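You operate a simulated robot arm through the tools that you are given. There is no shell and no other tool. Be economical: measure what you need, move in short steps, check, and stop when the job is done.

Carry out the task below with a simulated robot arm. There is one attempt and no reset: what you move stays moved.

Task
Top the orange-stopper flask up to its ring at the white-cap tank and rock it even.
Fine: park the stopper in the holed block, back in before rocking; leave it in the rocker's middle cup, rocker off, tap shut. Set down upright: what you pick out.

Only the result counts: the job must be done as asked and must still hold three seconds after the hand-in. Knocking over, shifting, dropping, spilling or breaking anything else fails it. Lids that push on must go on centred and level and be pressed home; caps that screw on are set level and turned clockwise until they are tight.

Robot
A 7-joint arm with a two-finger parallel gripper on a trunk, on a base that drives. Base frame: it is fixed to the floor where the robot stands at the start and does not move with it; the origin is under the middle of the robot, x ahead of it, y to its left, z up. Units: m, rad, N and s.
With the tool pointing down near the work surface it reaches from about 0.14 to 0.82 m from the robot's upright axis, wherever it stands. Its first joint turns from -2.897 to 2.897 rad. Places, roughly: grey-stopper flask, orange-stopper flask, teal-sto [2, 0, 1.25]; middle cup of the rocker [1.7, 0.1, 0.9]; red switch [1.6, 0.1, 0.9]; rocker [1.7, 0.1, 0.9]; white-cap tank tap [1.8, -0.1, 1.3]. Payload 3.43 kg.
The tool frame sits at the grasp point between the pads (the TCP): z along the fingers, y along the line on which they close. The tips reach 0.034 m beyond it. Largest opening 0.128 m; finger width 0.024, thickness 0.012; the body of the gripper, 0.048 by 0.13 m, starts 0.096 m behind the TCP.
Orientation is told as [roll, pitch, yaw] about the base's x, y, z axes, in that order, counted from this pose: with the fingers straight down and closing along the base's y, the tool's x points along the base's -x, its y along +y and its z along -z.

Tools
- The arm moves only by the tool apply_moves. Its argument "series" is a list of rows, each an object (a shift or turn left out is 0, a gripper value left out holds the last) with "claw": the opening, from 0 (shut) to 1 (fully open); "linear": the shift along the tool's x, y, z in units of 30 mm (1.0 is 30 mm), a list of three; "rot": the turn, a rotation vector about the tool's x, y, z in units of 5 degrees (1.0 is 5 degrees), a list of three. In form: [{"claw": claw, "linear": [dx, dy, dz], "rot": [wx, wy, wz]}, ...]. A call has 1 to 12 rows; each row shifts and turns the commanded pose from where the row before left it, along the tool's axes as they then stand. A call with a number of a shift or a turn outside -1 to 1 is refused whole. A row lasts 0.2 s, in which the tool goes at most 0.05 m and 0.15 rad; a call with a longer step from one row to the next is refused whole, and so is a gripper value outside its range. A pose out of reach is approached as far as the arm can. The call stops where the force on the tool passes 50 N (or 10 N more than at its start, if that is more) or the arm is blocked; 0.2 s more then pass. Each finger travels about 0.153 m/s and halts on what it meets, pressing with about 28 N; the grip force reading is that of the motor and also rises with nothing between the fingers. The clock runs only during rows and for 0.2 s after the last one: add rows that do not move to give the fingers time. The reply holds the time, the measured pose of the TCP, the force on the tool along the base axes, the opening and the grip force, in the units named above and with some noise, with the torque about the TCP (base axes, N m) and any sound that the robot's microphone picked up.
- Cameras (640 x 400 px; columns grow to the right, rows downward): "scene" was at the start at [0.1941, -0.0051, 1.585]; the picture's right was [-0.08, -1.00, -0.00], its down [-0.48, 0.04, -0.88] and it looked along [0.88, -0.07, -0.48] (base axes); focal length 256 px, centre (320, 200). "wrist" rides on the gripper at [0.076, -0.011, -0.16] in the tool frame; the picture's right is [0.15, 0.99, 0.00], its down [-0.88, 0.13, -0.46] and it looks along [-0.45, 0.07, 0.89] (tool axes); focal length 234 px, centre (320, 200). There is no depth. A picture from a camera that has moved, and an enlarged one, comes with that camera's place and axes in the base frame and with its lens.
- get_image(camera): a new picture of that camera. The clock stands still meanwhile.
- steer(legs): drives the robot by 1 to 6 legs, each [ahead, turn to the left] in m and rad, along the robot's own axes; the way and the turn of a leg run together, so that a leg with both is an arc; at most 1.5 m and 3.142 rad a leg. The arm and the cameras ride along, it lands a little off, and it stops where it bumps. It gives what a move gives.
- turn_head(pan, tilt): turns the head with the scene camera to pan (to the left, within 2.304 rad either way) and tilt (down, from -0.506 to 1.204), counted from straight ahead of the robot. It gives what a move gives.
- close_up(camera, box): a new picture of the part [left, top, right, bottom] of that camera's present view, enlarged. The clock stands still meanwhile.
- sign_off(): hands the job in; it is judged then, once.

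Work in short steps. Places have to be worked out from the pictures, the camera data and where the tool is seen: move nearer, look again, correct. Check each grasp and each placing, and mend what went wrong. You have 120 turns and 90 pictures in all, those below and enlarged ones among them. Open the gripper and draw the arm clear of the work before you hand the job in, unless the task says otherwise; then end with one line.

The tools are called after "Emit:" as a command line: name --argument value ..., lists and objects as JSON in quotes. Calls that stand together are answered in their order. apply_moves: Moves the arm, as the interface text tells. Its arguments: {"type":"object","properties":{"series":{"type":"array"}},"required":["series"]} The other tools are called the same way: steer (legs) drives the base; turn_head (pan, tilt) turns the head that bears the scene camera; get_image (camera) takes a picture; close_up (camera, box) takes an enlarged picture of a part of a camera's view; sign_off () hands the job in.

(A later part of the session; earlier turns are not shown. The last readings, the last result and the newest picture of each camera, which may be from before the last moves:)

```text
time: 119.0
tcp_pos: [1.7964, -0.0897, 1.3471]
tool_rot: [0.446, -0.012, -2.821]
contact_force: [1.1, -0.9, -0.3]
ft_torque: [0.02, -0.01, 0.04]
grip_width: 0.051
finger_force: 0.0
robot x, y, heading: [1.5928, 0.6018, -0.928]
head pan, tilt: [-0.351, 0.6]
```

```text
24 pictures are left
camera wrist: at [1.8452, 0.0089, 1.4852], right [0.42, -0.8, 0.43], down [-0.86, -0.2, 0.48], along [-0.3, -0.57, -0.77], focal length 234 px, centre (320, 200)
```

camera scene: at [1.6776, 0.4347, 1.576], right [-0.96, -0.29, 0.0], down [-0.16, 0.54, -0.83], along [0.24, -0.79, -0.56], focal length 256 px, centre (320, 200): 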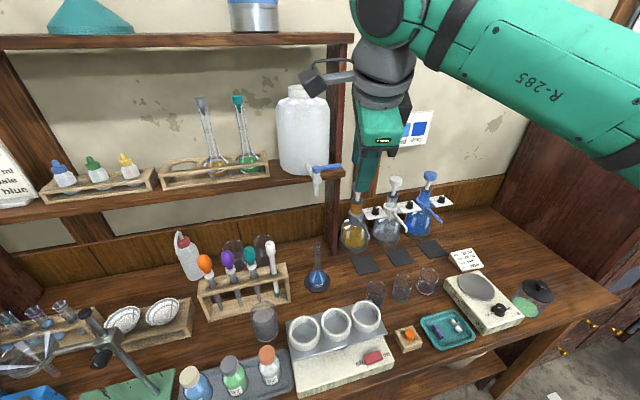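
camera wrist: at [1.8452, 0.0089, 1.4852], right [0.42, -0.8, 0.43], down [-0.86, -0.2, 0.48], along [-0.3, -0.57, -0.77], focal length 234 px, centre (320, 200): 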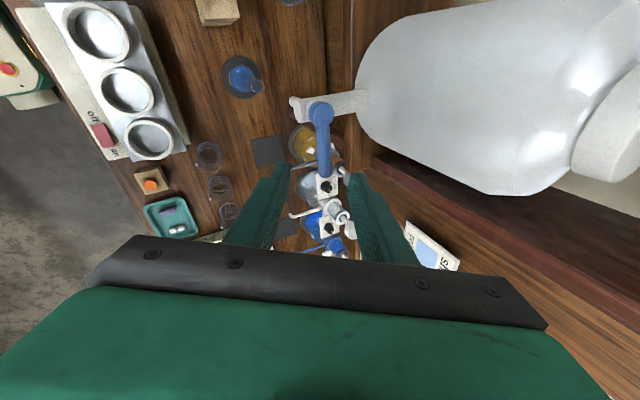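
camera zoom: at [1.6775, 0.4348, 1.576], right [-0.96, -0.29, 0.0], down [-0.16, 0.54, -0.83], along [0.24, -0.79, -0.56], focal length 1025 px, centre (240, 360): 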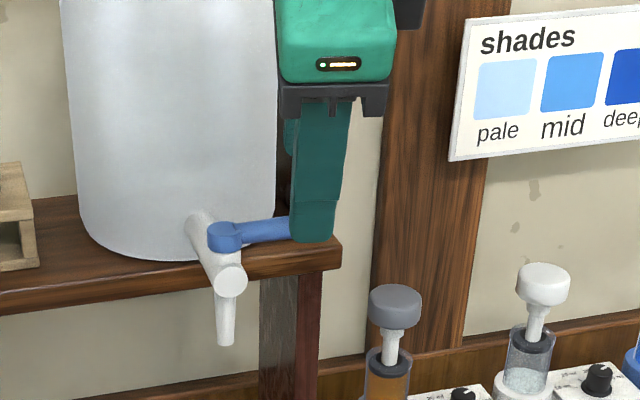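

The lever lies squarely between the fingers. I descend 6 cm along the tool axis to straddle it.

Emit:
apply_moves --series '[{"linear": [0, 0.15, 0.5]}, {"linear": [0, 0, 0.75]}, {"linear": [0, 0, 0.75]}, {}]'

Emit:
get_image --camera "wrist"

```text
time: 120.0
tcp_pos: [1.806, -0.1204, 1.2942]
tool_rot: [0.447, -0.011, -2.822]
contact_force: [-0.4, -0.1, -0.8]
ft_torque: [0.0, -0.02, -0.01]
grip_width: 0.0513
finger_force: 0.0
robot x, y, heading: [1.5909, 0.601, -0.927]
head pan, tilt: [-0.351, 0.6]
```

```text
23 pictures are left
camera wrist: at [1.855, -0.0205, 1.4326], right [0.42, -0.8, 0.43], down [-0.86, -0.2, 0.48], along [-0.3, -0.57, -0.77], focal length 234 px, centre (320, 200)
```

wrist: 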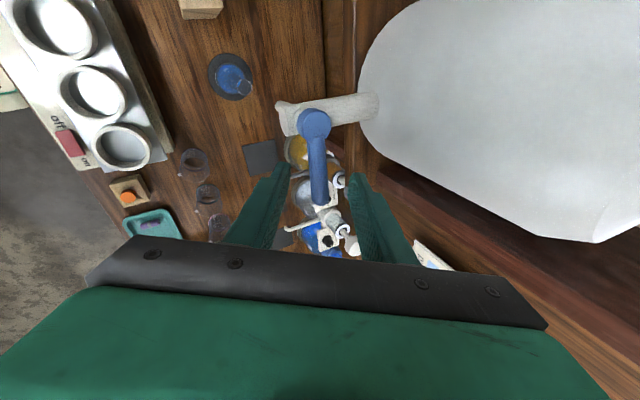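

Lever straddled (pivot ~5 cm along the tool's x). I narrow the gap to 32 mm and nudge the lever ~14° toward me to see whether flow starts.

Emit:
apply_moves --series '[{"claw": 0.25}, {}, {"linear": [0, -0.36, -0.174]}, {"linear": [0, -0.36, -0.174]}]'

Emit:
close_up --camera "scene" --box '[260, 150, 380, 300]'

```text
time: 121.0
tcp_pos: [1.7986, -0.0974, 1.2951]
tool_rot: [0.447, -0.014, -2.822]
contact_force: [-0.7, -1.3, 0.3]
ft_torque: [0.01, 0.0, 0.0]
grip_width: 0.0321
finger_force: 0.1
robot x, y, heading: [1.5919, 0.6001, -0.925]
head pan, tilt: [-0.351, 0.6]
```

```text
2.67 times, centred on (320, 225) of scene
camera zoom: at [1.6776, 0.4347, 1.576], right [-0.96, -0.29, 0.0], down [-0.16, 0.54, -0.83], along [0.24, -0.79, -0.56], focal length 683 px, centre (320, 133)
```

zoom: 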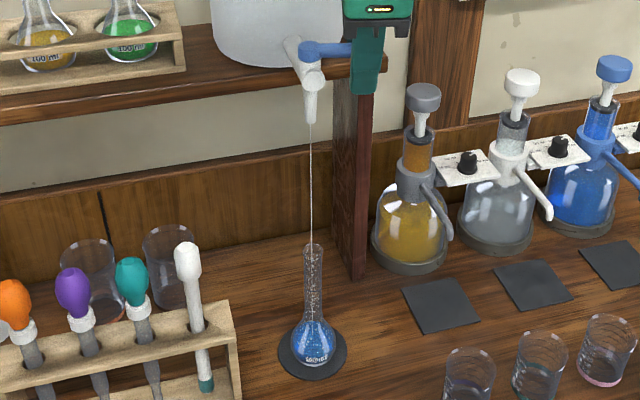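

A thin stream falls straight into the neck. I let it run 1.2 s and look at the level.

Emit:
apply_moves --series '[{}, {}, {}, {}, {}]'

Emit:
close_up --camera "scene" --box '[290, 230, 350, 300]'

```text
time: 122.2
tcp_pos: [1.8004, -0.0982, 1.2962]
tool_rot: [0.446, -0.013, -2.825]
contact_force: [-1.1, -0.7, -0.5]
ft_torque: [0.0, 0.0, -0.05]
grip_width: 0.032
finger_force: 0.1
robot x, y, heading: [1.5902, 0.5982, -0.923]
head pan, tilt: [-0.351, 0.6]
```

```text
5.71 times, centred on (320, 265) of scene
camera zoom: at [1.6775, 0.4348, 1.576], right [-0.96, -0.29, 0.0], down [-0.16, 0.54, -0.83], along [0.24, -0.79, -0.56], focal length 1464 px, centre (320, -171)
```

zoom: 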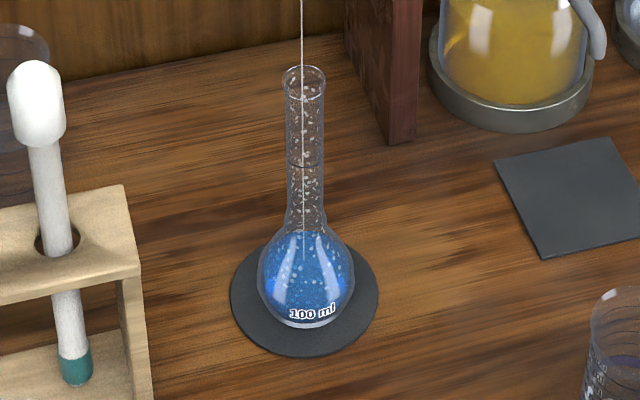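

The stream is centred. Clock stands still, so I take a tighter look to read the level.

Emit:
close_up --camera "scene" --box '[304, 242, 334, 292]'

```text
8.00 times, centred on (319, 267) of scene
camera zoom: at [1.6775, 0.4348, 1.576], right [-0.96, -0.29, 0.0], down [-0.16, 0.54, -0.83], along [0.24, -0.79, -0.56], focal length 2050 px, centre (328, -336)
```

zoom: 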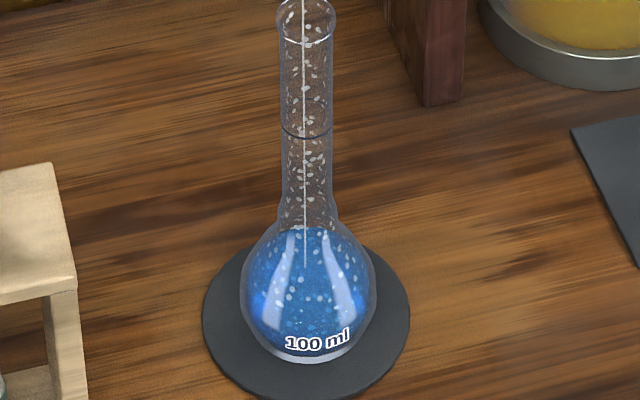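

Level is at the neck's base, ~4 cm below the ring, and the flow looks fast (~20 ml/s), so I shut the tap at once with the near finger and re-read.

Emit:
apply_moves --series '[{"linear": [0, 0.95, 0.45]}]'

Emit:
close_up --camera "scene" --box '[304, 242, 334, 292]'

Emit:
get_image --camera "wrist"

```text
time: 122.6
tcp_pos: [1.8069, -0.1273, 1.294]
tool_rot: [0.448, -0.012, -2.822]
contact_force: [-0.6, 3.2, -1.3]
ft_torque: [0.03, 0.02, 0.04]
grip_width: 0.0333
finger_force: 1.6
robot x, y, heading: [1.588, 0.6005, -0.926]
head pan, tilt: [-0.351, 0.6]
```

```text
8.00 times, centred on (319, 267) of scene
camera zoom: at [1.6774, 0.435, 1.5761], right [-0.96, -0.29, 0.0], down [-0.16, 0.54, -0.83], along [0.24, -0.79, -0.56], focal length 2050 px, centre (328, -336)
```

zoom: 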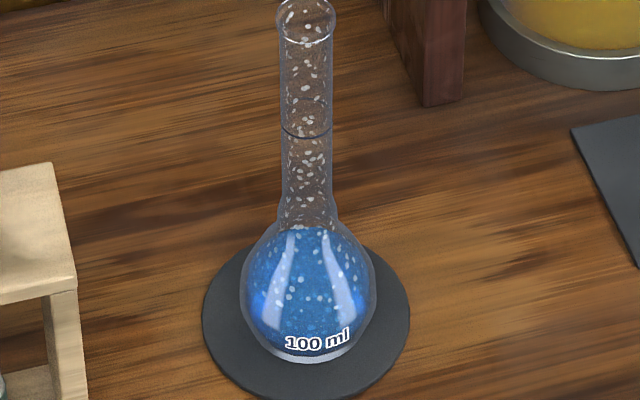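

```text
18 pictures are left
camera wrist: at [1.8566, -0.0282, 1.4323], right [0.42, -0.8, 0.43], down [-0.86, -0.2, 0.48], along [-0.3, -0.57, -0.77], focal length 234 px, centre (320, 200)
```

wrist: 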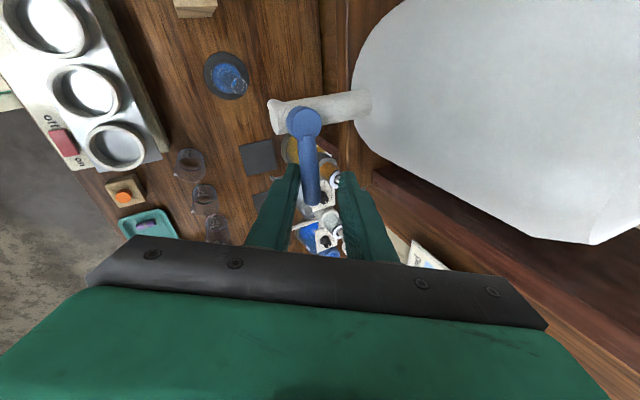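

Tap shut promptly; level is practically unchanged from before (so the flow is slow, <1 ml/s at that angle). I reopen the same amount and run ~2 s.

Emit:
apply_moves --series '[{"linear": [0, -0.48, -0.23]}, {"linear": [0, -0.48, -0.23]}, {}, {}, {}, {}, {}, {}, {}, {}]'

Emit:
close_up --camera "scene" --box '[304, 242, 334, 292]'

```text
time: 124.8
tcp_pos: [1.7974, -0.0977, 1.2959]
tool_rot: [0.447, -0.012, -2.822]
contact_force: [-0.9, 0.7, -0.1]
ft_torque: [-0.04, -0.01, 0.01]
grip_width: 0.0321
finger_force: 0.1
robot x, y, heading: [1.5903, 0.6038, -0.925]
head pan, tilt: [-0.351, 0.6]
```

```text
8.00 times, centred on (319, 267) of scene
camera zoom: at [1.6775, 0.4348, 1.576], right [-0.96, -0.29, 0.0], down [-0.16, 0.54, -0.83], along [0.24, -0.79, -0.56], focal length 2050 px, centre (328, -336)
```

zoom: 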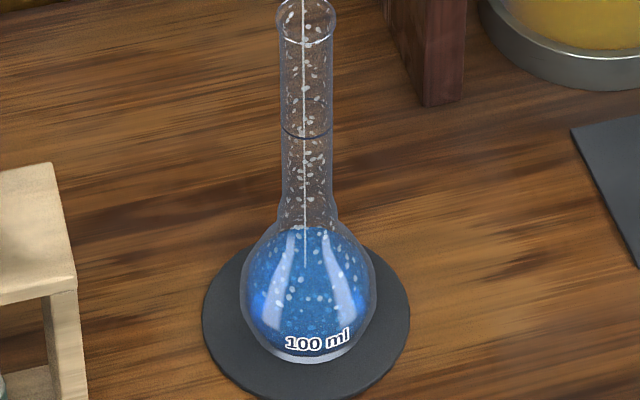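

Still rising very slowly. I let it run ~5 s more.

Emit:
apply_moves --series '[{}, {}, {}, {}, {}, {}, {}, {}, {}, {}, {}, {}]'

Emit:
apply_moves --series '[{}, {}, {}, {}, {}, {}, {}, {}, {}, {}, {}, {}]'

Emit:
close_up --camera "scene" --box '[304, 242, 334, 292]'

```text
time: 127.4
tcp_pos: [1.7991, -0.0977, 1.2956]
tool_rot: [0.446, -0.013, -2.824]
contact_force: [1.0, 0.5, -1.2]
ft_torque: [-0.03, 0.02, 0.02]
grip_width: 0.0321
finger_force: 0.0
robot x, y, heading: [1.5886, 0.6025, -0.926]
head pan, tilt: [-0.351, 0.6]
```

```text
time: 130.0
tcp_pos: [1.7979, -0.0966, 1.2955]
tool_rot: [0.446, -0.012, -2.826]
contact_force: [-0.6, -0.4, 0.2]
ft_torque: [-0.01, 0.05, 0.0]
grip_width: 0.0318
finger_force: 0.0
robot x, y, heading: [1.5889, 0.5989, -0.926]
head pan, tilt: [-0.351, 0.6]
```

```text
8.00 times, centred on (319, 267) of scene
camera zoom: at [1.6775, 0.4348, 1.576], right [-0.96, -0.29, 0.0], down [-0.16, 0.54, -0.83], along [0.24, -0.79, -0.56], focal length 2050 px, centre (328, -336)
```

zoom: 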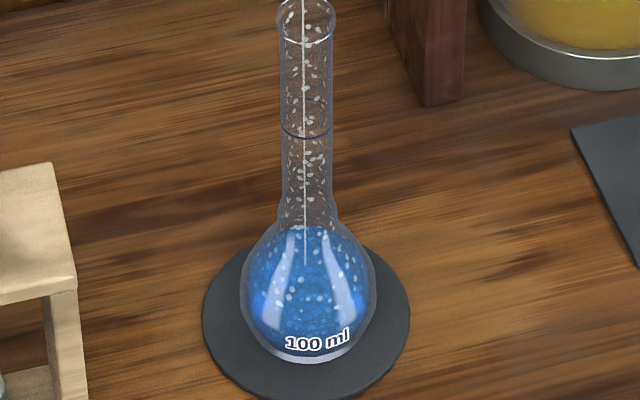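

Colour is thinning but the level isn't in the neck yet. Another ~5 s.

Emit:
apply_moves --series '[{}, {}, {}, {}, {}, {}, {}, {}, {}, {}, {}, {}]'

Emit:
apply_moves --series '[{}, {}, {}, {}, {}, {}, {}, {}, {}, {}, {}, {}]'

Emit:
close_up --camera "scene" --box '[304, 242, 334, 292]'

```text
time: 132.6
tcp_pos: [1.7991, -0.0973, 1.2964]
tool_rot: [0.446, -0.013, -2.824]
contact_force: [0.6, 0.4, 0.0]
ft_torque: [0.01, -0.04, -0.02]
grip_width: 0.0318
finger_force: 0.0
robot x, y, heading: [1.5909, 0.6, -0.925]
head pan, tilt: [-0.351, 0.6]
```

```text
time: 135.2
tcp_pos: [1.798, -0.097, 1.2942]
tool_rot: [0.447, -0.012, -2.823]
contact_force: [0.2, -0.4, 0.8]
ft_torque: [0.03, -0.04, 0.0]
grip_width: 0.032
finger_force: 0.1
robot x, y, heading: [1.5904, 0.599, -0.928]
head pan, tilt: [-0.351, 0.6]
```

```text
8.00 times, centred on (319, 267) of scene
camera zoom: at [1.6775, 0.4348, 1.576], right [-0.96, -0.29, 0.0], down [-0.16, 0.54, -0.83], along [0.24, -0.79, -0.56], focal length 2050 px, centre (328, -336)
```

zoom: 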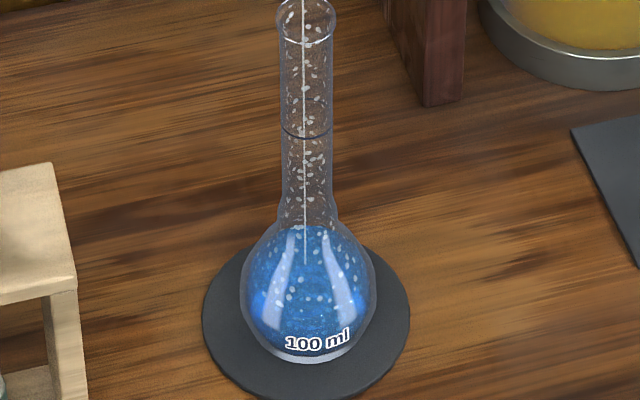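

The stream's end (surface) has crept 270→263 px: about 0.5 ml/s. I open the lever further (~2 cm more travel) to speed up the bulb part.

Emit:
apply_moves --series '[{"linear": [0, -0.6, -0.29]}, {}, {}, {}, {}, {}, {}, {}, {}, {}, {}, {}]'

Emit:
close_up --camera "scene" --box '[304, 242, 334, 292]'

```text
time: 137.8
tcp_pos: [1.7919, -0.077, 1.2946]
tool_rot: [0.447, -0.012, -2.825]
contact_force: [0.3, 0.1, 0.8]
ft_torque: [-0.01, 0.01, 0.0]
grip_width: 0.0318
finger_force: 0.0
robot x, y, heading: [1.59, 0.6013, -0.923]
head pan, tilt: [-0.351, 0.6]
```

```text
8.00 times, centred on (319, 267) of scene
camera zoom: at [1.6775, 0.4348, 1.576], right [-0.96, -0.29, 0.0], down [-0.16, 0.54, -0.83], along [0.24, -0.79, -0.56], focal length 2050 px, centre (328, -336)
```

zoom: 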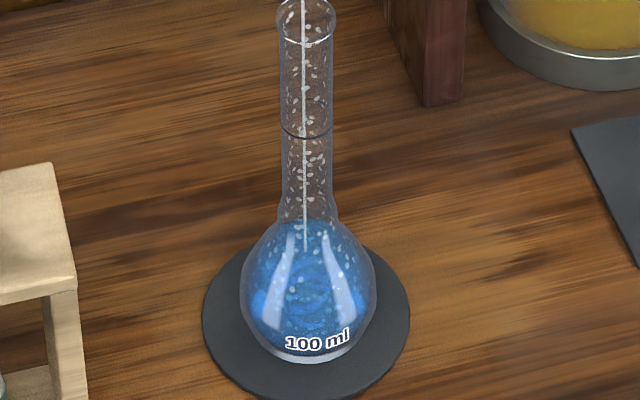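

Now ~2–2.5 ml/s; surface centre at row 250. I run about 4 s more at this rate.

Emit:
apply_moves --series '[{}, {}, {}, {}, {}, {}, {}, {}, {}, {}, {}, {}]'

Emit:
apply_moves --series '[{}, {}, {}, {}, {}, {}, {}]'

Emit:
close_up --camera "scene" --box '[304, 242, 334, 292]'

```text
time: 140.4
tcp_pos: [1.7917, -0.0771, 1.2963]
tool_rot: [0.446, -0.012, -2.824]
contact_force: [-0.1, -0.4, -0.2]
ft_torque: [0.05, 0.04, 0.01]
grip_width: 0.0321
finger_force: 0.1
robot x, y, heading: [1.5906, 0.6, -0.932]
head pan, tilt: [-0.351, 0.6]
```

```text
time: 142.0
tcp_pos: [1.7927, -0.0758, 1.2953]
tool_rot: [0.448, -0.013, -2.823]
contact_force: [-0.3, -0.2, -0.5]
ft_torque: [-0.02, -0.04, 0.02]
grip_width: 0.0319
finger_force: 0.0
robot x, y, heading: [1.5936, 0.6004, -0.925]
head pan, tilt: [-0.351, 0.6]
```

```text
8.00 times, centred on (319, 267) of scene
camera zoom: at [1.6775, 0.4348, 1.576], right [-0.96, -0.29, 0.0], down [-0.16, 0.54, -0.83], along [0.24, -0.79, -0.56], focal length 2050 px, centre (328, -336)
```

zoom: 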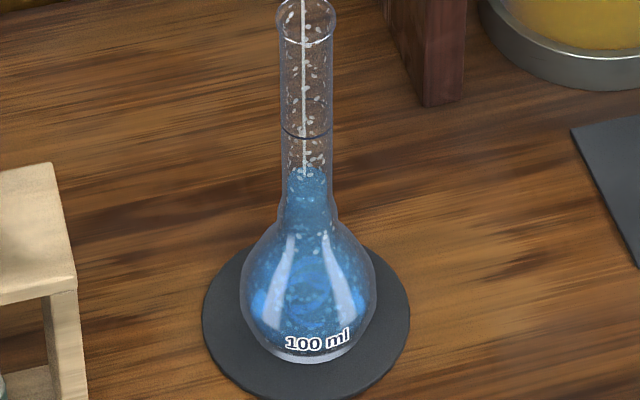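

Level is in the neck, ~40 px below the ring. I throttle back to the small opening with the near finger and check.

Emit:
apply_moves --series '[{"linear": [0, 0.58, 0.28]}, {"linear": [0, 0.58, 0.28]}]'

Emit:
close_up --camera "scene" --box '[304, 240, 334, 270]'

```text
time: 142.6
tcp_pos: [1.8048, -0.1145, 1.2961]
tool_rot: [0.447, -0.01, -2.822]
contact_force: [-0.5, 0.3, -0.9]
ft_torque: [-0.01, -0.02, 0.01]
grip_width: 0.032
finger_force: 0.0
robot x, y, heading: [1.5915, 0.6013, -0.925]
head pan, tilt: [-0.351, 0.6]
```

```text
13.33 times, centred on (319, 255) of scene
camera zoom: at [1.6775, 0.435, 1.5761], right [-0.96, -0.29, 0.0], down [-0.16, 0.54, -0.83], along [0.24, -0.79, -0.56], focal length 3417 px, centre (333, -533)
```

zoom: 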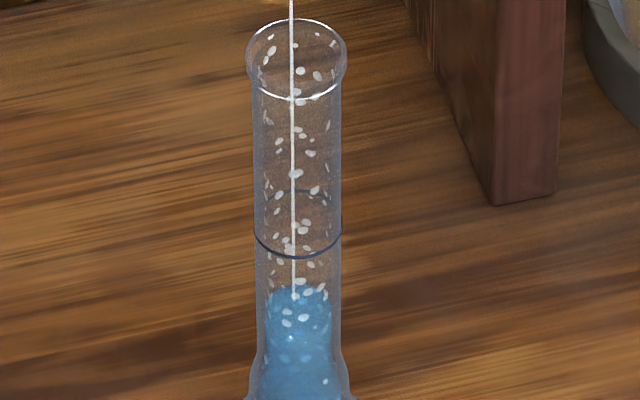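

Ring centre ≈ row 226, surface ≈ row 305 in this zoom, thin stream. I run 2.6 s to calibrate.

Emit:
apply_moves --series '[{}, {}, {}, {}, {}, {}, {}, {}, {}, {}, {}, {}]'

Emit:
close_up --camera "scene" --box '[304, 240, 334, 270]'

```text
time: 145.2
tcp_pos: [1.8045, -0.1136, 1.2952]
tool_rot: [0.446, -0.012, -2.824]
contact_force: [0.2, -0.2, 0.3]
ft_torque: [-0.02, 0.0, 0.01]
grip_width: 0.0318
finger_force: 0.0
robot x, y, heading: [1.5911, 0.6012, -0.93]
head pan, tilt: [-0.351, 0.6]
```

```text
13.33 times, centred on (319, 255) of scene
camera zoom: at [1.6775, 0.4348, 1.576], right [-0.96, -0.29, 0.0], down [-0.16, 0.54, -0.83], along [0.24, -0.79, -0.56], focal length 3417 px, centre (333, -533)
```

zoom: 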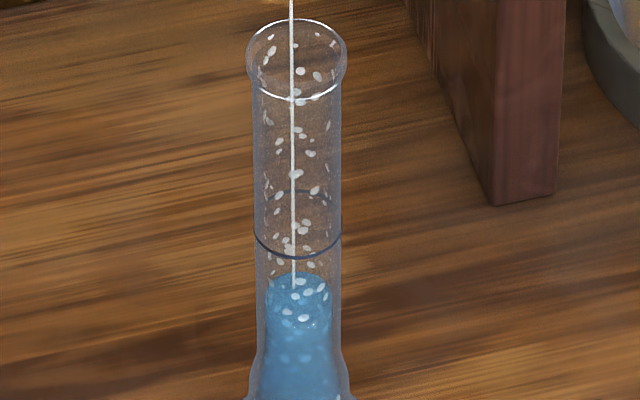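

Rising ~5.5 px/s, ~65 px to go. I run ~7.8 s and look again.

Emit:
apply_moves --series '[{}, {}, {}, {}, {}, {}, {}, {}, {}, {}, {}, {}]'

Emit:
apply_moves --series '[{}, {}, {}, {}, {}, {}, {}, {}, {}, {}, {}, {}]'

Emit:
apply_moves --series '[{}, {}, {}, {}, {}, {}, {}, {}, {}, {}, {}, {}]'

Emit:
close_up --camera "scene" --box '[304, 240, 334, 270]'

```text
time: 147.8
tcp_pos: [1.8034, -0.1144, 1.2954]
tool_rot: [0.446, -0.012, -2.824]
contact_force: [0.1, -0.5, 0.0]
ft_torque: [-0.04, -0.03, 0.03]
grip_width: 0.032
finger_force: 0.0
robot x, y, heading: [1.5904, 0.5999, -0.924]
head pan, tilt: [-0.351, 0.6]
```

```text
time: 150.4
tcp_pos: [1.8036, -0.1143, 1.2965]
tool_rot: [0.447, -0.011, -2.823]
contact_force: [-0.8, 0.4, 0.0]
ft_torque: [-0.04, 0.0, -0.04]
grip_width: 0.032
finger_force: 0.0
robot x, y, heading: [1.5882, 0.6021, -0.927]
head pan, tilt: [-0.351, 0.6]
```

```text
time: 153.0
tcp_pos: [1.8036, -0.1145, 1.2971]
tool_rot: [0.447, -0.011, -2.823]
contact_force: [-1.6, -0.8, 0.0]
ft_torque: [-0.01, 0.02, -0.01]
grip_width: 0.0319
finger_force: 0.1
robot x, y, heading: [1.5921, 0.5991, -0.93]
head pan, tilt: [-0.351, 0.6]
```

```text
13.33 times, centred on (319, 255) of scene
camera zoom: at [1.6775, 0.4348, 1.576], right [-0.96, -0.29, 0.0], down [-0.16, 0.54, -0.83], along [0.24, -0.79, -0.56], focal length 3417 px, centre (333, -533)
```

zoom: 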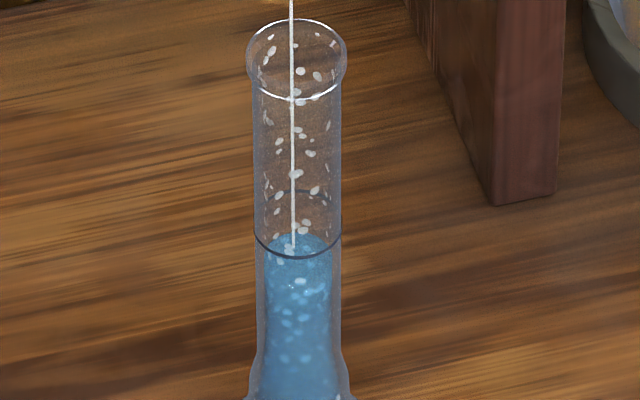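

~23 px (≈5 s) remain. I run 3.8 s then shut the tap in the same sequence and inspect.

Emit:
apply_moves --series '[{}, {}, {}, {}, {}, {}, {}, {}, {}, {}, {}, {}]'

Emit:
apply_moves --series '[{}, {}, {}, {}, {}, {"linear": [0, 0.51, 0.245]}, {}]'

Emit:
close_up --camera "scene" --box '[304, 240, 334, 270]'

```text
time: 155.6
tcp_pos: [1.8032, -0.1134, 1.2971]
tool_rot: [0.447, -0.013, -2.824]
contact_force: [0.0, 0.6, 0.6]
ft_torque: [0.0, -0.01, 0.0]
grip_width: 0.0319
finger_force: 0.1
robot x, y, heading: [1.5899, 0.6019, -0.923]
head pan, tilt: [-0.351, 0.6]
```

```text
time: 157.2
tcp_pos: [1.8093, -0.1288, 1.2951]
tool_rot: [0.445, -0.012, -2.824]
contact_force: [-7.3, 9.7, -3.0]
ft_torque: [0.08, 0.11, 0.14]
grip_width: 0.0384
finger_force: 5.7
robot x, y, heading: [1.5931, 0.6011, -0.925]
head pan, tilt: [-0.351, 0.6]
```

```text
13.33 times, centred on (319, 255) of scene
camera zoom: at [1.6772, 0.4353, 1.5761], right [-0.96, -0.29, 0.0], down [-0.16, 0.54, -0.83], along [0.24, -0.79, -0.56], focal length 3417 px, centre (333, -533)
```

zoom: 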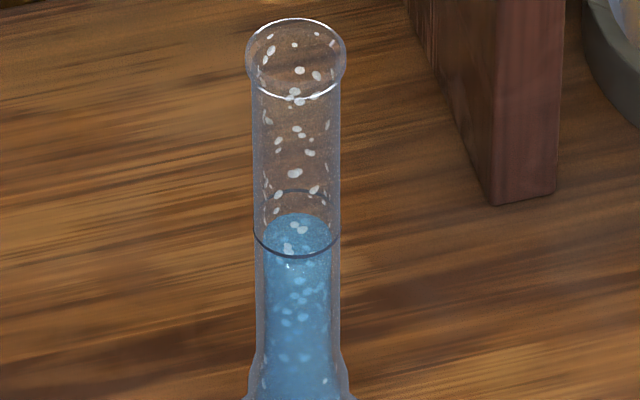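

Tap shut; surface centre ≈237 vs ring 224 — about 3.5 mm short. I reopen the same small amount for ~2 s and shut again.

Emit:
apply_moves --series '[{"linear": [0, -0.95, -0.45]}, {}, {}, {}, {}, {}, {}, {}, {}]'

Emit:
apply_moves --series '[{"linear": [0, 0.98, 0.465]}, {}]'

Emit:
close_up --camera "scene" --box '[304, 240, 334, 270]'

```text
time: 159.2
tcp_pos: [1.8004, -0.1001, 1.2937]
tool_rot: [0.447, -0.012, -2.824]
contact_force: [0.5, -0.3, -0.4]
ft_torque: [0.0, -0.01, -0.01]
grip_width: 0.032
finger_force: 0.1
robot x, y, heading: [1.5926, 0.6022, -0.925]
head pan, tilt: [-0.351, 0.6]
```

```text
time: 159.8
tcp_pos: [1.8114, -0.1297, 1.2953]
tool_rot: [0.446, -0.013, -2.822]
contact_force: [-4.0, 13.1, -6.5]
ft_torque: [0.11, 0.01, 0.2]
grip_width: 0.0405
finger_force: 7.3
robot x, y, heading: [1.5926, 0.6009, -0.93]
head pan, tilt: [-0.351, 0.6]
```

```text
13.33 times, centred on (319, 255) of scene
camera zoom: at [1.6773, 0.4354, 1.5761], right [-0.96, -0.29, 0.0], down [-0.16, 0.54, -0.83], along [0.24, -0.79, -0.56], focal length 3417 px, centre (333, -533)
```

zoom: 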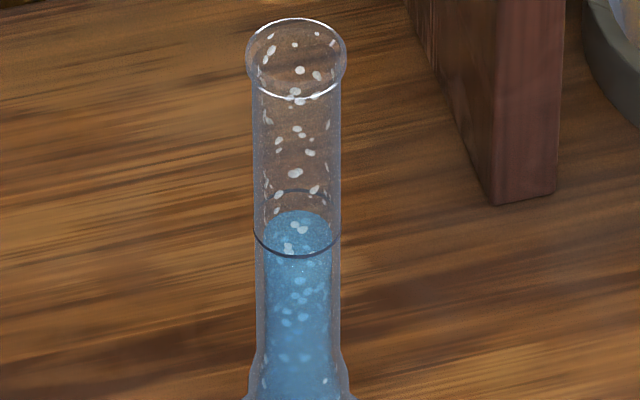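

Only +3 px. I open ~3 mm wider for about 1 s.

Emit:
apply_moves --series '[{"linear": [0, -0.52, -0.245]}, {"linear": [0, -0.52, -0.245]}, {}, {}, {}]'

Emit:
apply_moves --series '[{"linear": [0, 0.98, 0.465]}, {"linear": [0, 0.05, 0.02]}]'

Emit:
close_up --camera "scene" --box '[304, 240, 334, 270]'

```text
time: 161.0
tcp_pos: [1.7993, -0.0993, 1.2951]
tool_rot: [0.447, -0.011, -2.821]
contact_force: [0.4, -0.1, 1.1]
ft_torque: [-0.03, -0.02, 0.0]
grip_width: 0.0324
finger_force: 0.2
robot x, y, heading: [1.5916, 0.6015, -0.924]
head pan, tilt: [-0.351, 0.6]
```

```text
time: 161.6
tcp_pos: [1.8107, -0.1301, 1.2942]
tool_rot: [0.445, -0.012, -2.822]
contact_force: [-6.5, 14.5, -2.2]
ft_torque: [0.14, 0.07, 0.22]
grip_width: 0.0406
finger_force: 7.4
robot x, y, heading: [1.5891, 0.6035, -0.931]
head pan, tilt: [-0.351, 0.6]
```

```text
13.33 times, centred on (319, 255) of scene
camera zoom: at [1.6771, 0.4356, 1.5761], right [-0.96, -0.29, 0.0], down [-0.16, 0.54, -0.83], along [0.24, -0.79, -0.56], focal length 3417 px, centre (333, -533)
```

zoom: 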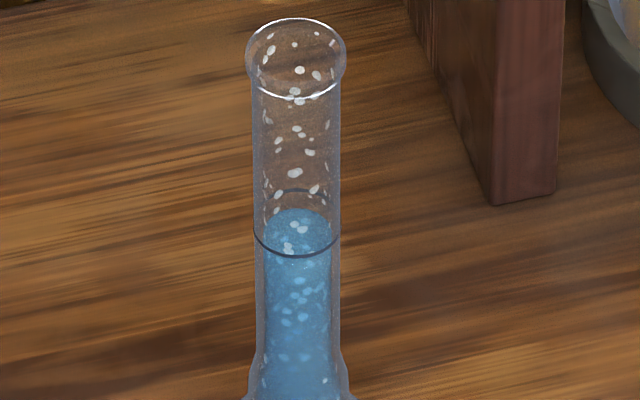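

~7 px (2 mm) to go at ~1.7 px/s. I repeat the same opening for ~3.3 s and shut firmly.

Emit:
apply_moves --series '[{"linear": [0, -0.52, -0.245]}, {"linear": [0, -0.52, -0.245]}, {}, {}, {}, {}, {}, {}, {}, {}, {}, {}]'

Emit:
apply_moves --series '[{}, {}, {}, {"linear": [0, 0.98, 0.465]}, {"linear": [0, 0.05, 0.02]}, {}]'

Emit:
close_up --camera "scene" --box '[280, 150, 360, 280]'

```text
time: 164.2
tcp_pos: [1.7993, -0.0987, 1.2948]
tool_rot: [0.447, -0.012, -2.824]
contact_force: [-0.4, -0.4, 0.4]
ft_torque: [-0.02, 0.0, 0.01]
grip_width: 0.0321
finger_force: 0.1
robot x, y, heading: [1.5905, 0.603, -0.924]
head pan, tilt: [-0.351, 0.6]
```

```text
time: 165.6
tcp_pos: [1.8099, -0.1311, 1.2943]
tool_rot: [0.444, -0.012, -2.822]
contact_force: [-5.5, 15.1, -2.9]
ft_torque: [0.15, 0.04, 0.18]
grip_width: 0.0407
finger_force: 8.0
robot x, y, heading: [1.5887, 0.6018, -0.923]
head pan, tilt: [-0.351, 0.6]
```

```text
3.08 times, centred on (320, 215) of scene
camera zoom: at [1.6773, 0.4355, 1.5761], right [-0.96, -0.29, 0.0], down [-0.16, 0.54, -0.83], along [0.24, -0.79, -0.56], focal length 788 px, centre (320, 154)
```

zoom: 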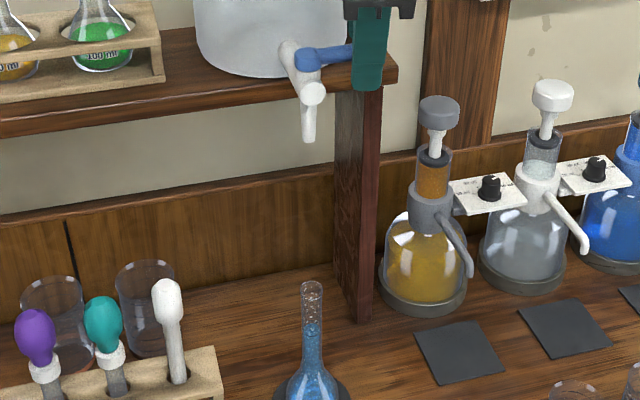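

Tap is shut, no stream, level at the ring. Now I back off the lever and re-orient the tool for gripping the flask neck from the front.

Emit:
apply_moves --series '[{"claw": 0.45}, {}, {"linear": [0, 0, -0.5]}, {"linear": [0, 0, -1]}, {"linear": [0, 0, -1]}, {"linear": [0, 0, -1]}, {"linear": [0, -0.75, -0.36]}, {"linear": [0, -0.9, -0.43]}, {"linear": [0, -0.9, -0.43]}, {"linear": [0, -0.9, -0.43]}]'

Emit:
apply_moves --series '[{"rot": [1, 0, 0]}, {"rot": [1, 0, 0]}, {"rot": [1, 0, 0]}, {"rot": [1, 0, 0]}, {"rot": [1, 0, 0]}, {"linear": [0, 0, 1]}, {"linear": [0, 0, 1]}, {"linear": [0, 0, 1]}, {"linear": [0, 0, 1]}, {}]'

Emit:
apply_moves --series '[{"rot": [0, 0, -1]}, {"rot": [0, 0, -1]}, {"rot": [0, 0, -1]}, {"rot": [0, 0, -1]}, {"rot": [0, 0, -1]}, {"rot": [0, 0, -1]}, {"rot": [0, 0, -1]}, {"rot": [0, 0, -1]}, {"rot": [0, 0, -1]}, {"rot": [0, 0, -1]}, {"rot": [0, 0, -1]}]'

Emit:
apply_moves --series '[{"rot": [0, 0, -1]}, {"rot": [0, 0, -1]}, {"rot": [0, 0, -1]}, {"rot": [0, 0, -1]}, {"rot": [0, 0, -1]}, {"rot": [0, 0, -1]}, {"rot": [0, 0, -1]}, {"rot": [0, 0, -1]}, {"rot": [0, 0, -1]}, {"rot": [0, 0, -1]}]'

Emit:
apply_moves --series '[{"rot": [0, -0.97, 0]}, {"rot": [0, -0.97, 0]}, {"rot": [0, -0.97, 0]}, {"rot": [0, -0.97, 0]}, {"rot": [0, -0.97, 0]}, {"rot": [0, -0.97, 0]}, {"rot": [0, -0.97, 0]}, {"rot": [0, -0.97, 0]}, {"rot": [0, -0.97, 0]}, {"rot": [0, -0.97, 0]}, {"rot": [0, -0.97, 0]}]'

```text
time: 167.8
tcp_pos: [1.7615, 0.0199, 1.3831]
tool_rot: [0.436, 0.001, -2.822]
contact_force: [0.4, -0.4, 0.1]
ft_torque: [0.04, 0.04, -0.03]
grip_width: 0.0577
finger_force: 0.2
robot x, y, heading: [1.5897, 0.6039, -0.928]
head pan, tilt: [-0.351, 0.6]
```

```text
time: 170.0
tcp_pos: [1.7605, 0.0191, 1.2673]
tool_rot: [0.012, -0.012, -2.823]
contact_force: [0.7, 0.7, 0.7]
ft_torque: [0.0, 0.02, -0.03]
grip_width: 0.0577
finger_force: 0.1
robot x, y, heading: [1.5962, 0.6035, -0.926]
head pan, tilt: [-0.351, 0.6]
```

```text
time: 172.4
tcp_pos: [1.762, 0.0207, 1.2709]
tool_rot: [-0.005, -0.014, -1.863]
contact_force: [1.2, 0.5, 0.0]
ft_torque: [0.05, 0.0, -0.02]
grip_width: 0.0576
finger_force: 0.1
robot x, y, heading: [1.5892, 0.6023, -0.927]
head pan, tilt: [-0.351, 0.6]
```

```text
time: 174.6
tcp_pos: [1.7601, 0.0199, 1.2702]
tool_rot: [-0.014, -0.007, -0.989]
contact_force: [-0.3, -0.2, 0.1]
ft_torque: [0.01, 0.0, 0.03]
grip_width: 0.0577
finger_force: 0.0
robot x, y, heading: [1.5894, 0.6006, -0.928]
head pan, tilt: [-0.351, 0.6]
```

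```text
time: 177.0
tcp_pos: [1.7607, 0.02, 1.2704]
tool_rot: [-0.024, -0.939, -0.97]
contact_force: [-0.1, 0.4, 0.1]
ft_torque: [-0.01, -0.01, 0.01]
grip_width: 0.0575
finger_force: 0.1
robot x, y, heading: [1.5895, 0.5992, -0.93]
head pan, tilt: [-0.351, 0.6]
```

Orientation restored. I descend, go forward over the flask mouth.

Emit:
apply_moves --series '[{"linear": [0.78, 0, 0.57]}, {"linear": [0.78, 0, 0.57]}, {"linear": [0.78, 0, 0.57]}, {"linear": [0.78, 0, 0.57]}, {"linear": [0.78, 0, 0.57]}, {"linear": [0.78, 0, 0.57]}, {"linear": [-0.565, 0.047, 0.773]}, {"linear": [-0.565, 0.047, 0.773]}, {"linear": [-0.565, 0.047, 0.773]}, {"linear": [-0.565, 0.047, 0.773]}, {"linear": [-0.565, 0.047, 0.773]}, {}]'

```text
time: 179.6
tcp_pos: [1.8434, -0.0946, 1.0957]
tool_rot: [-0.023, -0.937, -0.972]
contact_force: [-0.5, -0.7, -0.5]
ft_torque: [-0.01, 0.01, -0.01]
grip_width: 0.0576
finger_force: 0.1
robot x, y, heading: [1.5899, 0.6003, -0.926]
head pan, tilt: [-0.351, 0.6]
```

I correct 4.5 mm left, lower, close on the neck, and lift 10 cm.

Emit:
apply_moves --series '[{"linear": [0, 0.15, 0]}, {"linear": [0.82, 0, 0.6]}, {"linear": [0.82, 0, 0.6]}, {"linear": [0.82, 0, 0.6]}, {}, {"claw": 0.3}, {"claw": 0.15}, {"claw": 0}, {}, {}]'

Emit:
apply_moves --series '[{"linear": [-0.27, 0, -0.2]}, {"linear": [-0.54, 0, -0.4]}, {"linear": [-0.8, 0, -0.59]}, {"linear": [-0.8, 0, -0.59]}, {"linear": [-0.27, 0, -0.2]}, {}]'

```text
time: 181.8
tcp_pos: [1.8454, -0.0947, 1.003]
tool_rot: [-0.023, -0.938, -0.972]
contact_force: [0.4, 1.5, 0.4]
ft_torque: [0.11, -0.12, 0.01]
grip_width: 0.019
finger_force: 28.0
robot x, y, heading: [1.5958, 0.6012, -0.925]
head pan, tilt: [-0.351, 0.6]
```

```text
time: 183.2
tcp_pos: [1.8467, -0.0926, 1.103]
tool_rot: [-0.022, -0.937, -0.971]
contact_force: [1.0, 0.3, -1.9]
ft_torque: [-0.01, 0.0, -0.02]
grip_width: 0.0191
finger_force: 28.5
robot x, y, heading: [1.5917, 0.5998, -0.924]
head pan, tilt: [-0.351, 0.6]
```

Flask held and lifted. Middle cup refined to ≈(1.744,0.080), rim ≈0.967. I carry the flask back above it.

Emit:
apply_moves --series '[{"linear": [0.447, 0.062, -0.853]}, {"linear": [0.447, 0.062, -0.853]}, {"linear": [0.447, 0.062, -0.853]}, {"linear": [0.447, 0.062, -0.853]}, {"linear": [0.447, 0.062, -0.853]}, {"linear": [0.447, 0.062, -0.853]}, {"linear": [0.447, 0.062, -0.853]}, {}]'

Emit:
get_image --camera "wrist"

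```text
time: 185.0
tcp_pos: [1.747, 0.0709, 1.1347]
tool_rot: [-0.023, -0.937, -0.972]
contact_force: [-0.1, 0.7, -1.3]
ft_torque: [0.02, 0.02, -0.02]
grip_width: 0.0192
finger_force: 28.1
out of reach, approached as far as the arm can: row 7
robot x, y, heading: [1.5883, 0.6013, -0.926]
head pan, tilt: [-0.351, 0.6]
```

```text
5 pictures are left
camera wrist: at [1.6439, 0.2095, 1.1685], right [0.78, 0.61, -0.13], down [0.2, -0.05, 0.98], along [0.59, -0.79, -0.16], focal length 234 px, centre (320, 200)
```

wrist: 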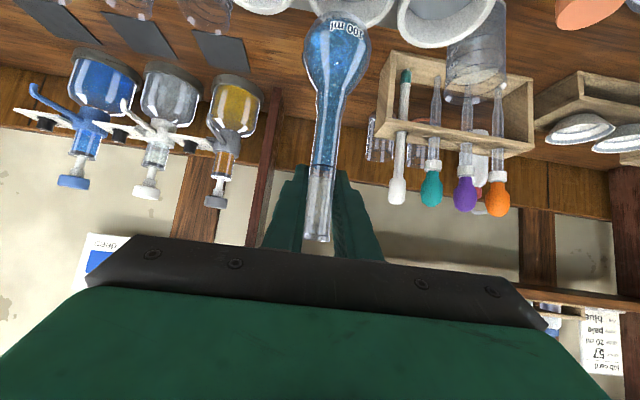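

From several views the cup centre is ≈(1.745,0.082). I shift back 1 cm and lower to about rim height, then check from the scene camera.

Emit:
apply_moves --series '[{"linear": [0.7, 0.075, 0.31]}, {"linear": [0.7, 0.075, 0.31]}, {}]'

Emit:
close_up --camera "scene" --box '[270, 270, 430, 370]'

```text
time: 185.8
tcp_pos: [1.7457, 0.0676, 1.0917]
tool_rot: [-0.021, -0.94, -0.97]
contact_force: [0.8, 0.0, 15.9]
ft_torque: [-0.11, -0.3, 0.03]
grip_width: 0.0193
finger_force: 27.7
out of reach, approached as far as the arm can: row 1, 2
robot x, y, heading: [1.5855, 0.6034, -0.925]
head pan, tilt: [-0.351, 0.6]
```

```text
4.00 times, centred on (350, 320) of scene
camera zoom: at [1.6774, 0.4352, 1.5761], right [-0.96, -0.29, 0.0], down [-0.16, 0.54, -0.83], along [0.24, -0.79, -0.56], focal length 1025 px, centre (200, -280)
```

zoom: 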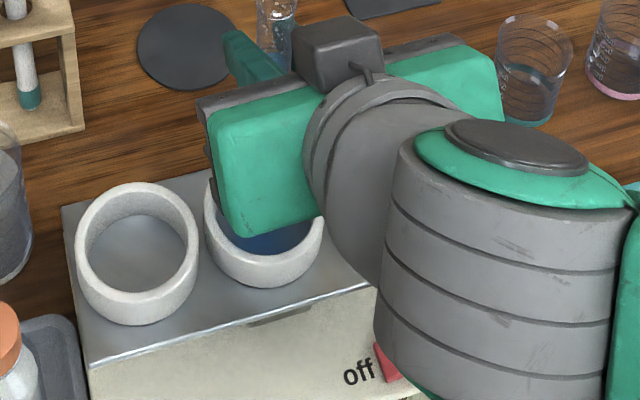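

Contact with the far rim: the arm is too folded to come back further. I lift 6 cm, reverse the base 12 cm, and move forward again over the cup.

Emit:
apply_moves --series '[{"linear": [-0.8, 0, -0.59]}, {"linear": [-0.8, 0, -0.59]}, {}]'

Emit:
steer --legs '[[-0.14, 0]]'

```text
time: 186.6
tcp_pos: [1.7476, 0.0689, 1.1502]
tool_rot: [-0.023, -0.938, -0.972]
contact_force: [-0.2, -0.5, -1.0]
ft_torque: [0.0, 0.01, -0.02]
grip_width: 0.0193
finger_force: 28.6
robot x, y, heading: [1.5921, 0.6016, -0.923]
head pan, tilt: [-0.351, 0.6]
```

```text
time: 187.9
tcp_pos: [1.6633, 0.1822, 1.1501]
tool_rot: [-0.024, -0.937, -0.969]
contact_force: [-0.4, 0.0, -1.4]
ft_torque: [0.01, 0.02, -0.02]
grip_width: 0.0189
finger_force: 27.7
robot x, y, heading: [1.5068, 0.7133, -0.927]
head pan, tilt: [-0.351, 0.6]
```

Rim centre in that picture works out to (1.743,0.081). I move forward over it.

Emit:
apply_moves --series '[{"linear": [-0.46, 0.08, 0.985]}, {"linear": [-0.46, 0.08, 0.985]}, {"linear": [-0.46, 0.08, 0.985]}, {"linear": [-0.46, 0.08, 0.985]}, {}]'

```text
time: 189.1
tcp_pos: [1.7429, 0.0819, 1.1236]
tool_rot: [-0.025, -0.938, -0.969]
contact_force: [-0.5, 0.8, -1.5]
ft_torque: [0.0, 0.0, -0.02]
grip_width: 0.0192
finger_force: 28.5
robot x, y, heading: [1.5036, 0.7142, -0.922]
head pan, tilt: [-0.351, 0.6]
```

Exactly there. I lower 5 cm in small rows.

Emit:
apply_moves --series '[{"linear": [0.27, 0, 0.2]}, {"linear": [0.27, 0, 0.2]}, {"linear": [0.27, 0, 0.2]}, {"linear": [0.27, 0, 0.2]}, {"linear": [0.27, 0, 0.2]}, {}]'

```text
time: 190.5
tcp_pos: [1.7421, 0.082, 1.0731]
tool_rot: [-0.023, -0.937, -0.971]
contact_force: [1.8, 3.5, -0.4]
ft_torque: [0.3, -0.17, 0.04]
grip_width: 0.0192
finger_force: 28.3
robot x, y, heading: [1.5058, 0.7149, -0.925]
head pan, tilt: [-0.351, 0.6]
```

Entering the cup with light side contact. Lower further with a 2 mm pull back.

Emit:
apply_moves --series '[{"linear": [0.13, 0.02, -0.02]}, {"linear": [0.16, 0, 0.1]}, {"linear": [0.16, 0, 0.12]}, {}]'

```text
time: 191.5
tcp_pos: [1.7404, 0.0842, 1.06]
tool_rot: [-0.025, -0.942, -0.971]
contact_force: [4.2, 0.6, 15.6]
ft_torque: [0.17, -0.54, 0.04]
grip_width: 0.0194
finger_force: 27.8
robot x, y, heading: [1.5046, 0.7151, -0.923]
head pan, tilt: [-0.351, 0.6]
```

Seated (15 N). I release, rise 12 cm, and turn the tool vertical for the stopper.

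Emit:
apply_moves --series '[{"claw": 0.15}, {"claw": 0.2}, {"claw": 0.35}, {}, {"linear": [-0.8, 0, -0.59]}, {"linear": [-0.8, 0, -0.59]}, {"linear": [-0.8, 0, -0.59]}, {"linear": [-0.8, 0, -0.59]}, {"linear": [-0.3, 0, -0.22]}]'

Emit:
apply_moves --series '[{"rot": [0, 0.97, 0]}, {"rot": [0, 0.97, 0]}, {"rot": [0, 0.97, 0]}, {"rot": [0, 0.97, 0]}, {"rot": [0, 0.97, 0]}, {"rot": [0, 0.97, 0]}, {"rot": [0, 0.97, 0]}, {"rot": [0, 0.97, 0]}, {"rot": [0, 0.97, 0]}, {"rot": [0, 0.97, 0]}, {"rot": [0, 0.97, 0]}, {}]'

Emit:
turn_head --pan -0.35 --tilt 0.65

Emit:
close_up --camera "scene" --box '[230, 180, 430, 340]'

```text
time: 193.5
tcp_pos: [1.7417, 0.085, 1.1883]
tool_rot: [-0.024, -0.936, -0.97]
contact_force: [-1.4, 0.1, -0.5]
ft_torque: [-0.02, 0.0, 0.01]
grip_width: 0.0451
finger_force: 0.1
robot x, y, heading: [1.5079, 0.716, -0.926]
head pan, tilt: [-0.351, 0.6]
```

```text
time: 196.1
tcp_pos: [1.7418, 0.0836, 1.191]
tool_rot: [-0.014, -0.004, -0.988]
contact_force: [-0.1, 0.1, -0.3]
ft_torque: [0.02, -0.01, 0.03]
grip_width: 0.0448
finger_force: 0.0
robot x, y, heading: [1.5042, 0.7146, -0.924]
head pan, tilt: [-0.351, 0.6]
```

```text
time: 196.7
tcp_pos: [1.7416, 0.0836, 1.1897]
tool_rot: [-0.013, -0.008, -0.99]
contact_force: [-1.0, 0.3, 0.0]
ft_torque: [-0.05, 0.03, -0.03]
grip_width: 0.0447
finger_force: 0.1
robot x, y, heading: [1.5033, 0.7155, -0.923]
head pan, tilt: [-0.351, 0.649]
```

```text
2.50 times, centred on (330, 260) of scene
camera zoom: at [1.5926, 0.5493, 1.5718], right [-0.96, -0.29, 0.0], down [-0.18, 0.58, -0.8], along [0.23, -0.76, -0.6], focal length 641 px, centre (295, 50)
```

zoom: 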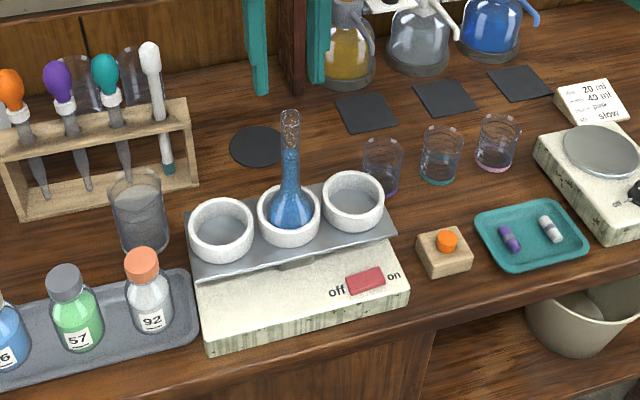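

The flask stands in the middle cup. Stopper cap ≈(1.557,0.020). I move over it with the vertical tool.

Emit:
apply_moves --series '[{"linear": [0.23, -0.9, 0], "claw": 0.45}, {"linear": [0.23, -0.9, 0]}, {"linear": [0.23, -0.9, 0]}, {"linear": [0.23, -0.9, 0]}, {"linear": [0.23, -0.9, 0]}, {"linear": [0.23, -0.9, 0]}, {"linear": [0.23, -0.9, 0]}, {"linear": [0, 0, 1]}, {"linear": [0, 0, 1]}, {"linear": [0, 0, 1]}, {"linear": [0, 0, 1]}, {}]'

```text
time: 199.3
tcp_pos: [1.5562, 0.0156, 1.0708]
tool_rot: [-0.013, -0.008, -0.989]
contact_force: [0.7, 0.2, 0.2]
ft_torque: [-0.01, -0.01, 0.0]
grip_width: 0.0578
finger_force: 0.0
robot x, y, heading: [1.5064, 0.7174, -0.925]
head pan, tilt: [-0.351, 0.649]
```

I centre 4 mm and descend so the fingertips sit just above the block, then close.

Emit:
apply_moves --series '[{"linear": [0.12, 0.12, 0]}, {"linear": [0, 0, 1]}, {"linear": [0, 0, 1]}, {"linear": [0, 0, 1]}, {"linear": [0, 0, 1]}, {"linear": [0, 0, 0.67]}, {}, {"claw": 0.3}, {"claw": 0.15}, {"claw": 0}, {}, {}]'

```text
time: 201.9
tcp_pos: [1.5556, 0.0217, 0.9295]
tool_rot: [-0.013, -0.005, -0.989]
contact_force: [0.9, 0.3, 0.1]
ft_torque: [0.01, -0.01, 0.01]
grip_width: 0.0178
finger_force: 27.6
robot x, y, heading: [1.5074, 0.7131, -0.928]
head pan, tilt: [-0.351, 0.649]
```

Width 17.8 mm is less than the cap's 20.5, so I probably have it off-centre. I reopen, shift 6 mm toward me, and close again.

Emit:
apply_moves --series '[{"claw": 0.3}, {}, {"linear": [0.2, 0, 0]}, {}, {"claw": 0.15}, {"claw": 0}, {}, {}]'

```text
time: 203.7
tcp_pos: [1.552, 0.0262, 0.9317]
tool_rot: [-0.013, -0.007, -0.987]
contact_force: [-0.4, -0.5, 3.3]
ft_torque: [-0.1, 0.07, -0.02]
grip_width: 0.0177
finger_force: 27.7
robot x, y, heading: [1.509, 0.7132, -0.931]
head pan, tilt: [-0.351, 0.649]
```

Same width both ways, so it's simply how the fingertips read; the cap is held. I lift it out and carry it over the flask mouth.

Emit:
apply_moves --series '[{"linear": [0, 0, -0.5]}, {"linear": [0, 0, -1]}, {"linear": [0, 0, -1]}, {"linear": [0, 0, -1]}, {"linear": [0, 0, -1]}, {"linear": [0, 0, -1]}, {"linear": [0, 0, -1]}, {"linear": [0, 0, -1]}, {"linear": [0, 0, -1]}, {"linear": [0, 0, -0.5]}]'

Emit:
apply_moves --series '[{"linear": [-0.26, 0.9, 0]}, {"linear": [-0.26, 0.9, 0]}, {"linear": [-0.26, 0.9, 0]}, {"linear": [-0.26, 0.9, 0]}, {"linear": [-0.26, 0.9, 0]}, {"linear": [-0.26, 0.9, 0]}, {"linear": [-0.26, 0.9, 0]}, {}]'

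Emit:
get_image --camera "wrist"

```text
time: 205.9
tcp_pos: [1.5544, 0.0296, 1.2003]
tool_rot: [-0.013, -0.008, -0.991]
contact_force: [0.5, -0.5, 0.1]
ft_torque: [0.0, 0.0, 0.0]
grip_width: 0.0175
finger_force: 28.2
robot x, y, heading: [1.5075, 0.7133, -0.927]
head pan, tilt: [-0.351, 0.649]
```

```text
time: 207.7
tcp_pos: [1.7438, 0.0897, 1.1995]
tool_rot: [-0.014, -0.007, -0.99]
contact_force: [0.1, -0.6, -0.4]
ft_torque: [0.01, 0.0, -0.01]
grip_width: 0.0214
finger_force: 28.2
robot x, y, heading: [1.5019, 0.7164, -0.929]
head pan, tilt: [-0.351, 0.649]
```

```text
2 pictures are left
camera wrist: at [1.6937, 0.1482, 1.3587], right [0.75, 0.67, -0.01], down [0.6, -0.66, 0.46], along [0.3, -0.35, -0.89], focal length 234 px, centre (320, 200)
```

wrist: 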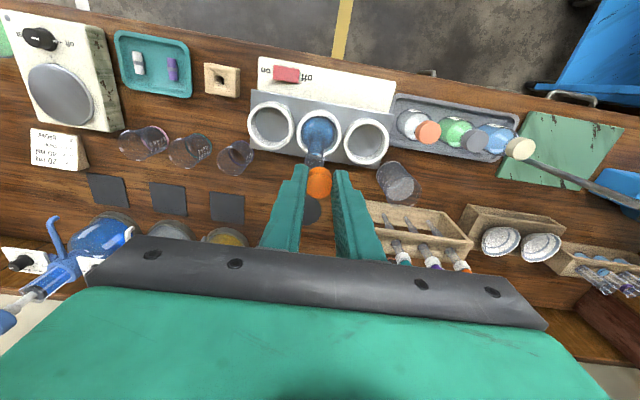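

The stopper hangs at the TCP axis and the neck is right below, within ~5 mm. I shift (-1.8,-5.2) mm and lower until the tip is in the mouth.

Emit:
apply_moves --series '[{"linear": [-0.11, -0.15, 0]}, {}, {"linear": [0, 0, 0.6]}, {"linear": [0, 0, 0.6]}, {"linear": [0, 0, 0.3]}, {"linear": [0, 0, 0.2]}, {"linear": [0, 0, 0.15]}, {}]'

```text
time: 209.5
tcp_pos: [1.7404, 0.0835, 1.1441]
tool_rot: [-0.014, -0.01, -0.988]
contact_force: [0.0, -0.7, 36.0]
ft_torque: [-0.17, -0.06, 0.06]
grip_width: 0.0213
finger_force: 28.6
robot x, y, heading: [1.504, 0.7153, -0.921]
head pan, tilt: [-0.351, 0.649]
```

36 N with the torque pointing to contact ~5 mm wall-side. I spend one picture to see the stopper and mouth.

Emit:
close_up --camera "scene" --box '[303, 205, 353, 265]'

```text
6.67 times, centred on (328, 235) of scene
camera zoom: at [1.5922, 0.5503, 1.5719], right [-0.96, -0.29, 0.0], down [-0.18, 0.58, -0.8], along [0.23, -0.76, -0.6], focal length 1708 px, centre (267, -33)
```

zoom: 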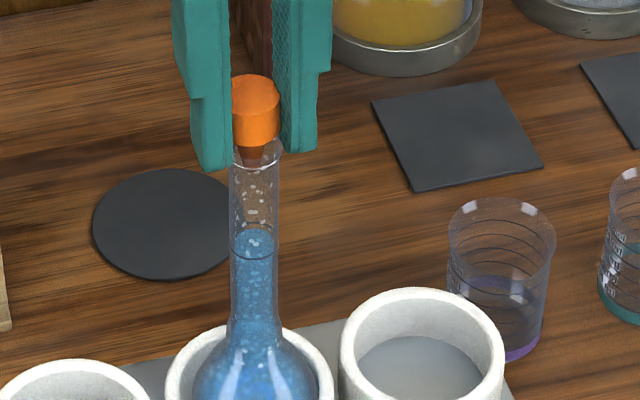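

The plug is in the mouth and nearly seated. I press a few mm further to seat it home.

Emit:
apply_moves --series '[{"linear": [0, 0, 0.1]}, {"linear": [0, 0, 0.1]}, {}]'

```text
time: 210.3
tcp_pos: [1.74, 0.0841, 1.1387]
tool_rot: [-0.014, -0.009, -0.989]
contact_force: [-0.5, -0.2, 35.8]
ft_torque: [-0.16, -0.06, 0.02]
grip_width: 0.0216
finger_force: 28.2
robot x, y, heading: [1.5072, 0.713, -0.925]
head pan, tilt: [-0.351, 0.649]
```

It slid another 5 mm at 36 N. I keep pressing.

Emit:
apply_moves --series '[{"linear": [0, 0, 0.1]}, {"linear": [0, 0, 0.1]}, {"linear": [0, 0, 0.1]}, {}]'

```text
time: 211.3
tcp_pos: [1.7391, 0.0832, 1.1296]
tool_rot: [-0.015, -0.008, -0.989]
contact_force: [-0.9, 0.2, 36.0]
ft_torque: [-0.14, -0.08, 0.04]
grip_width: 0.0212
finger_force: 27.9
robot x, y, heading: [1.5084, 0.7141, -0.925]
head pan, tilt: [-0.351, 0.649]
```

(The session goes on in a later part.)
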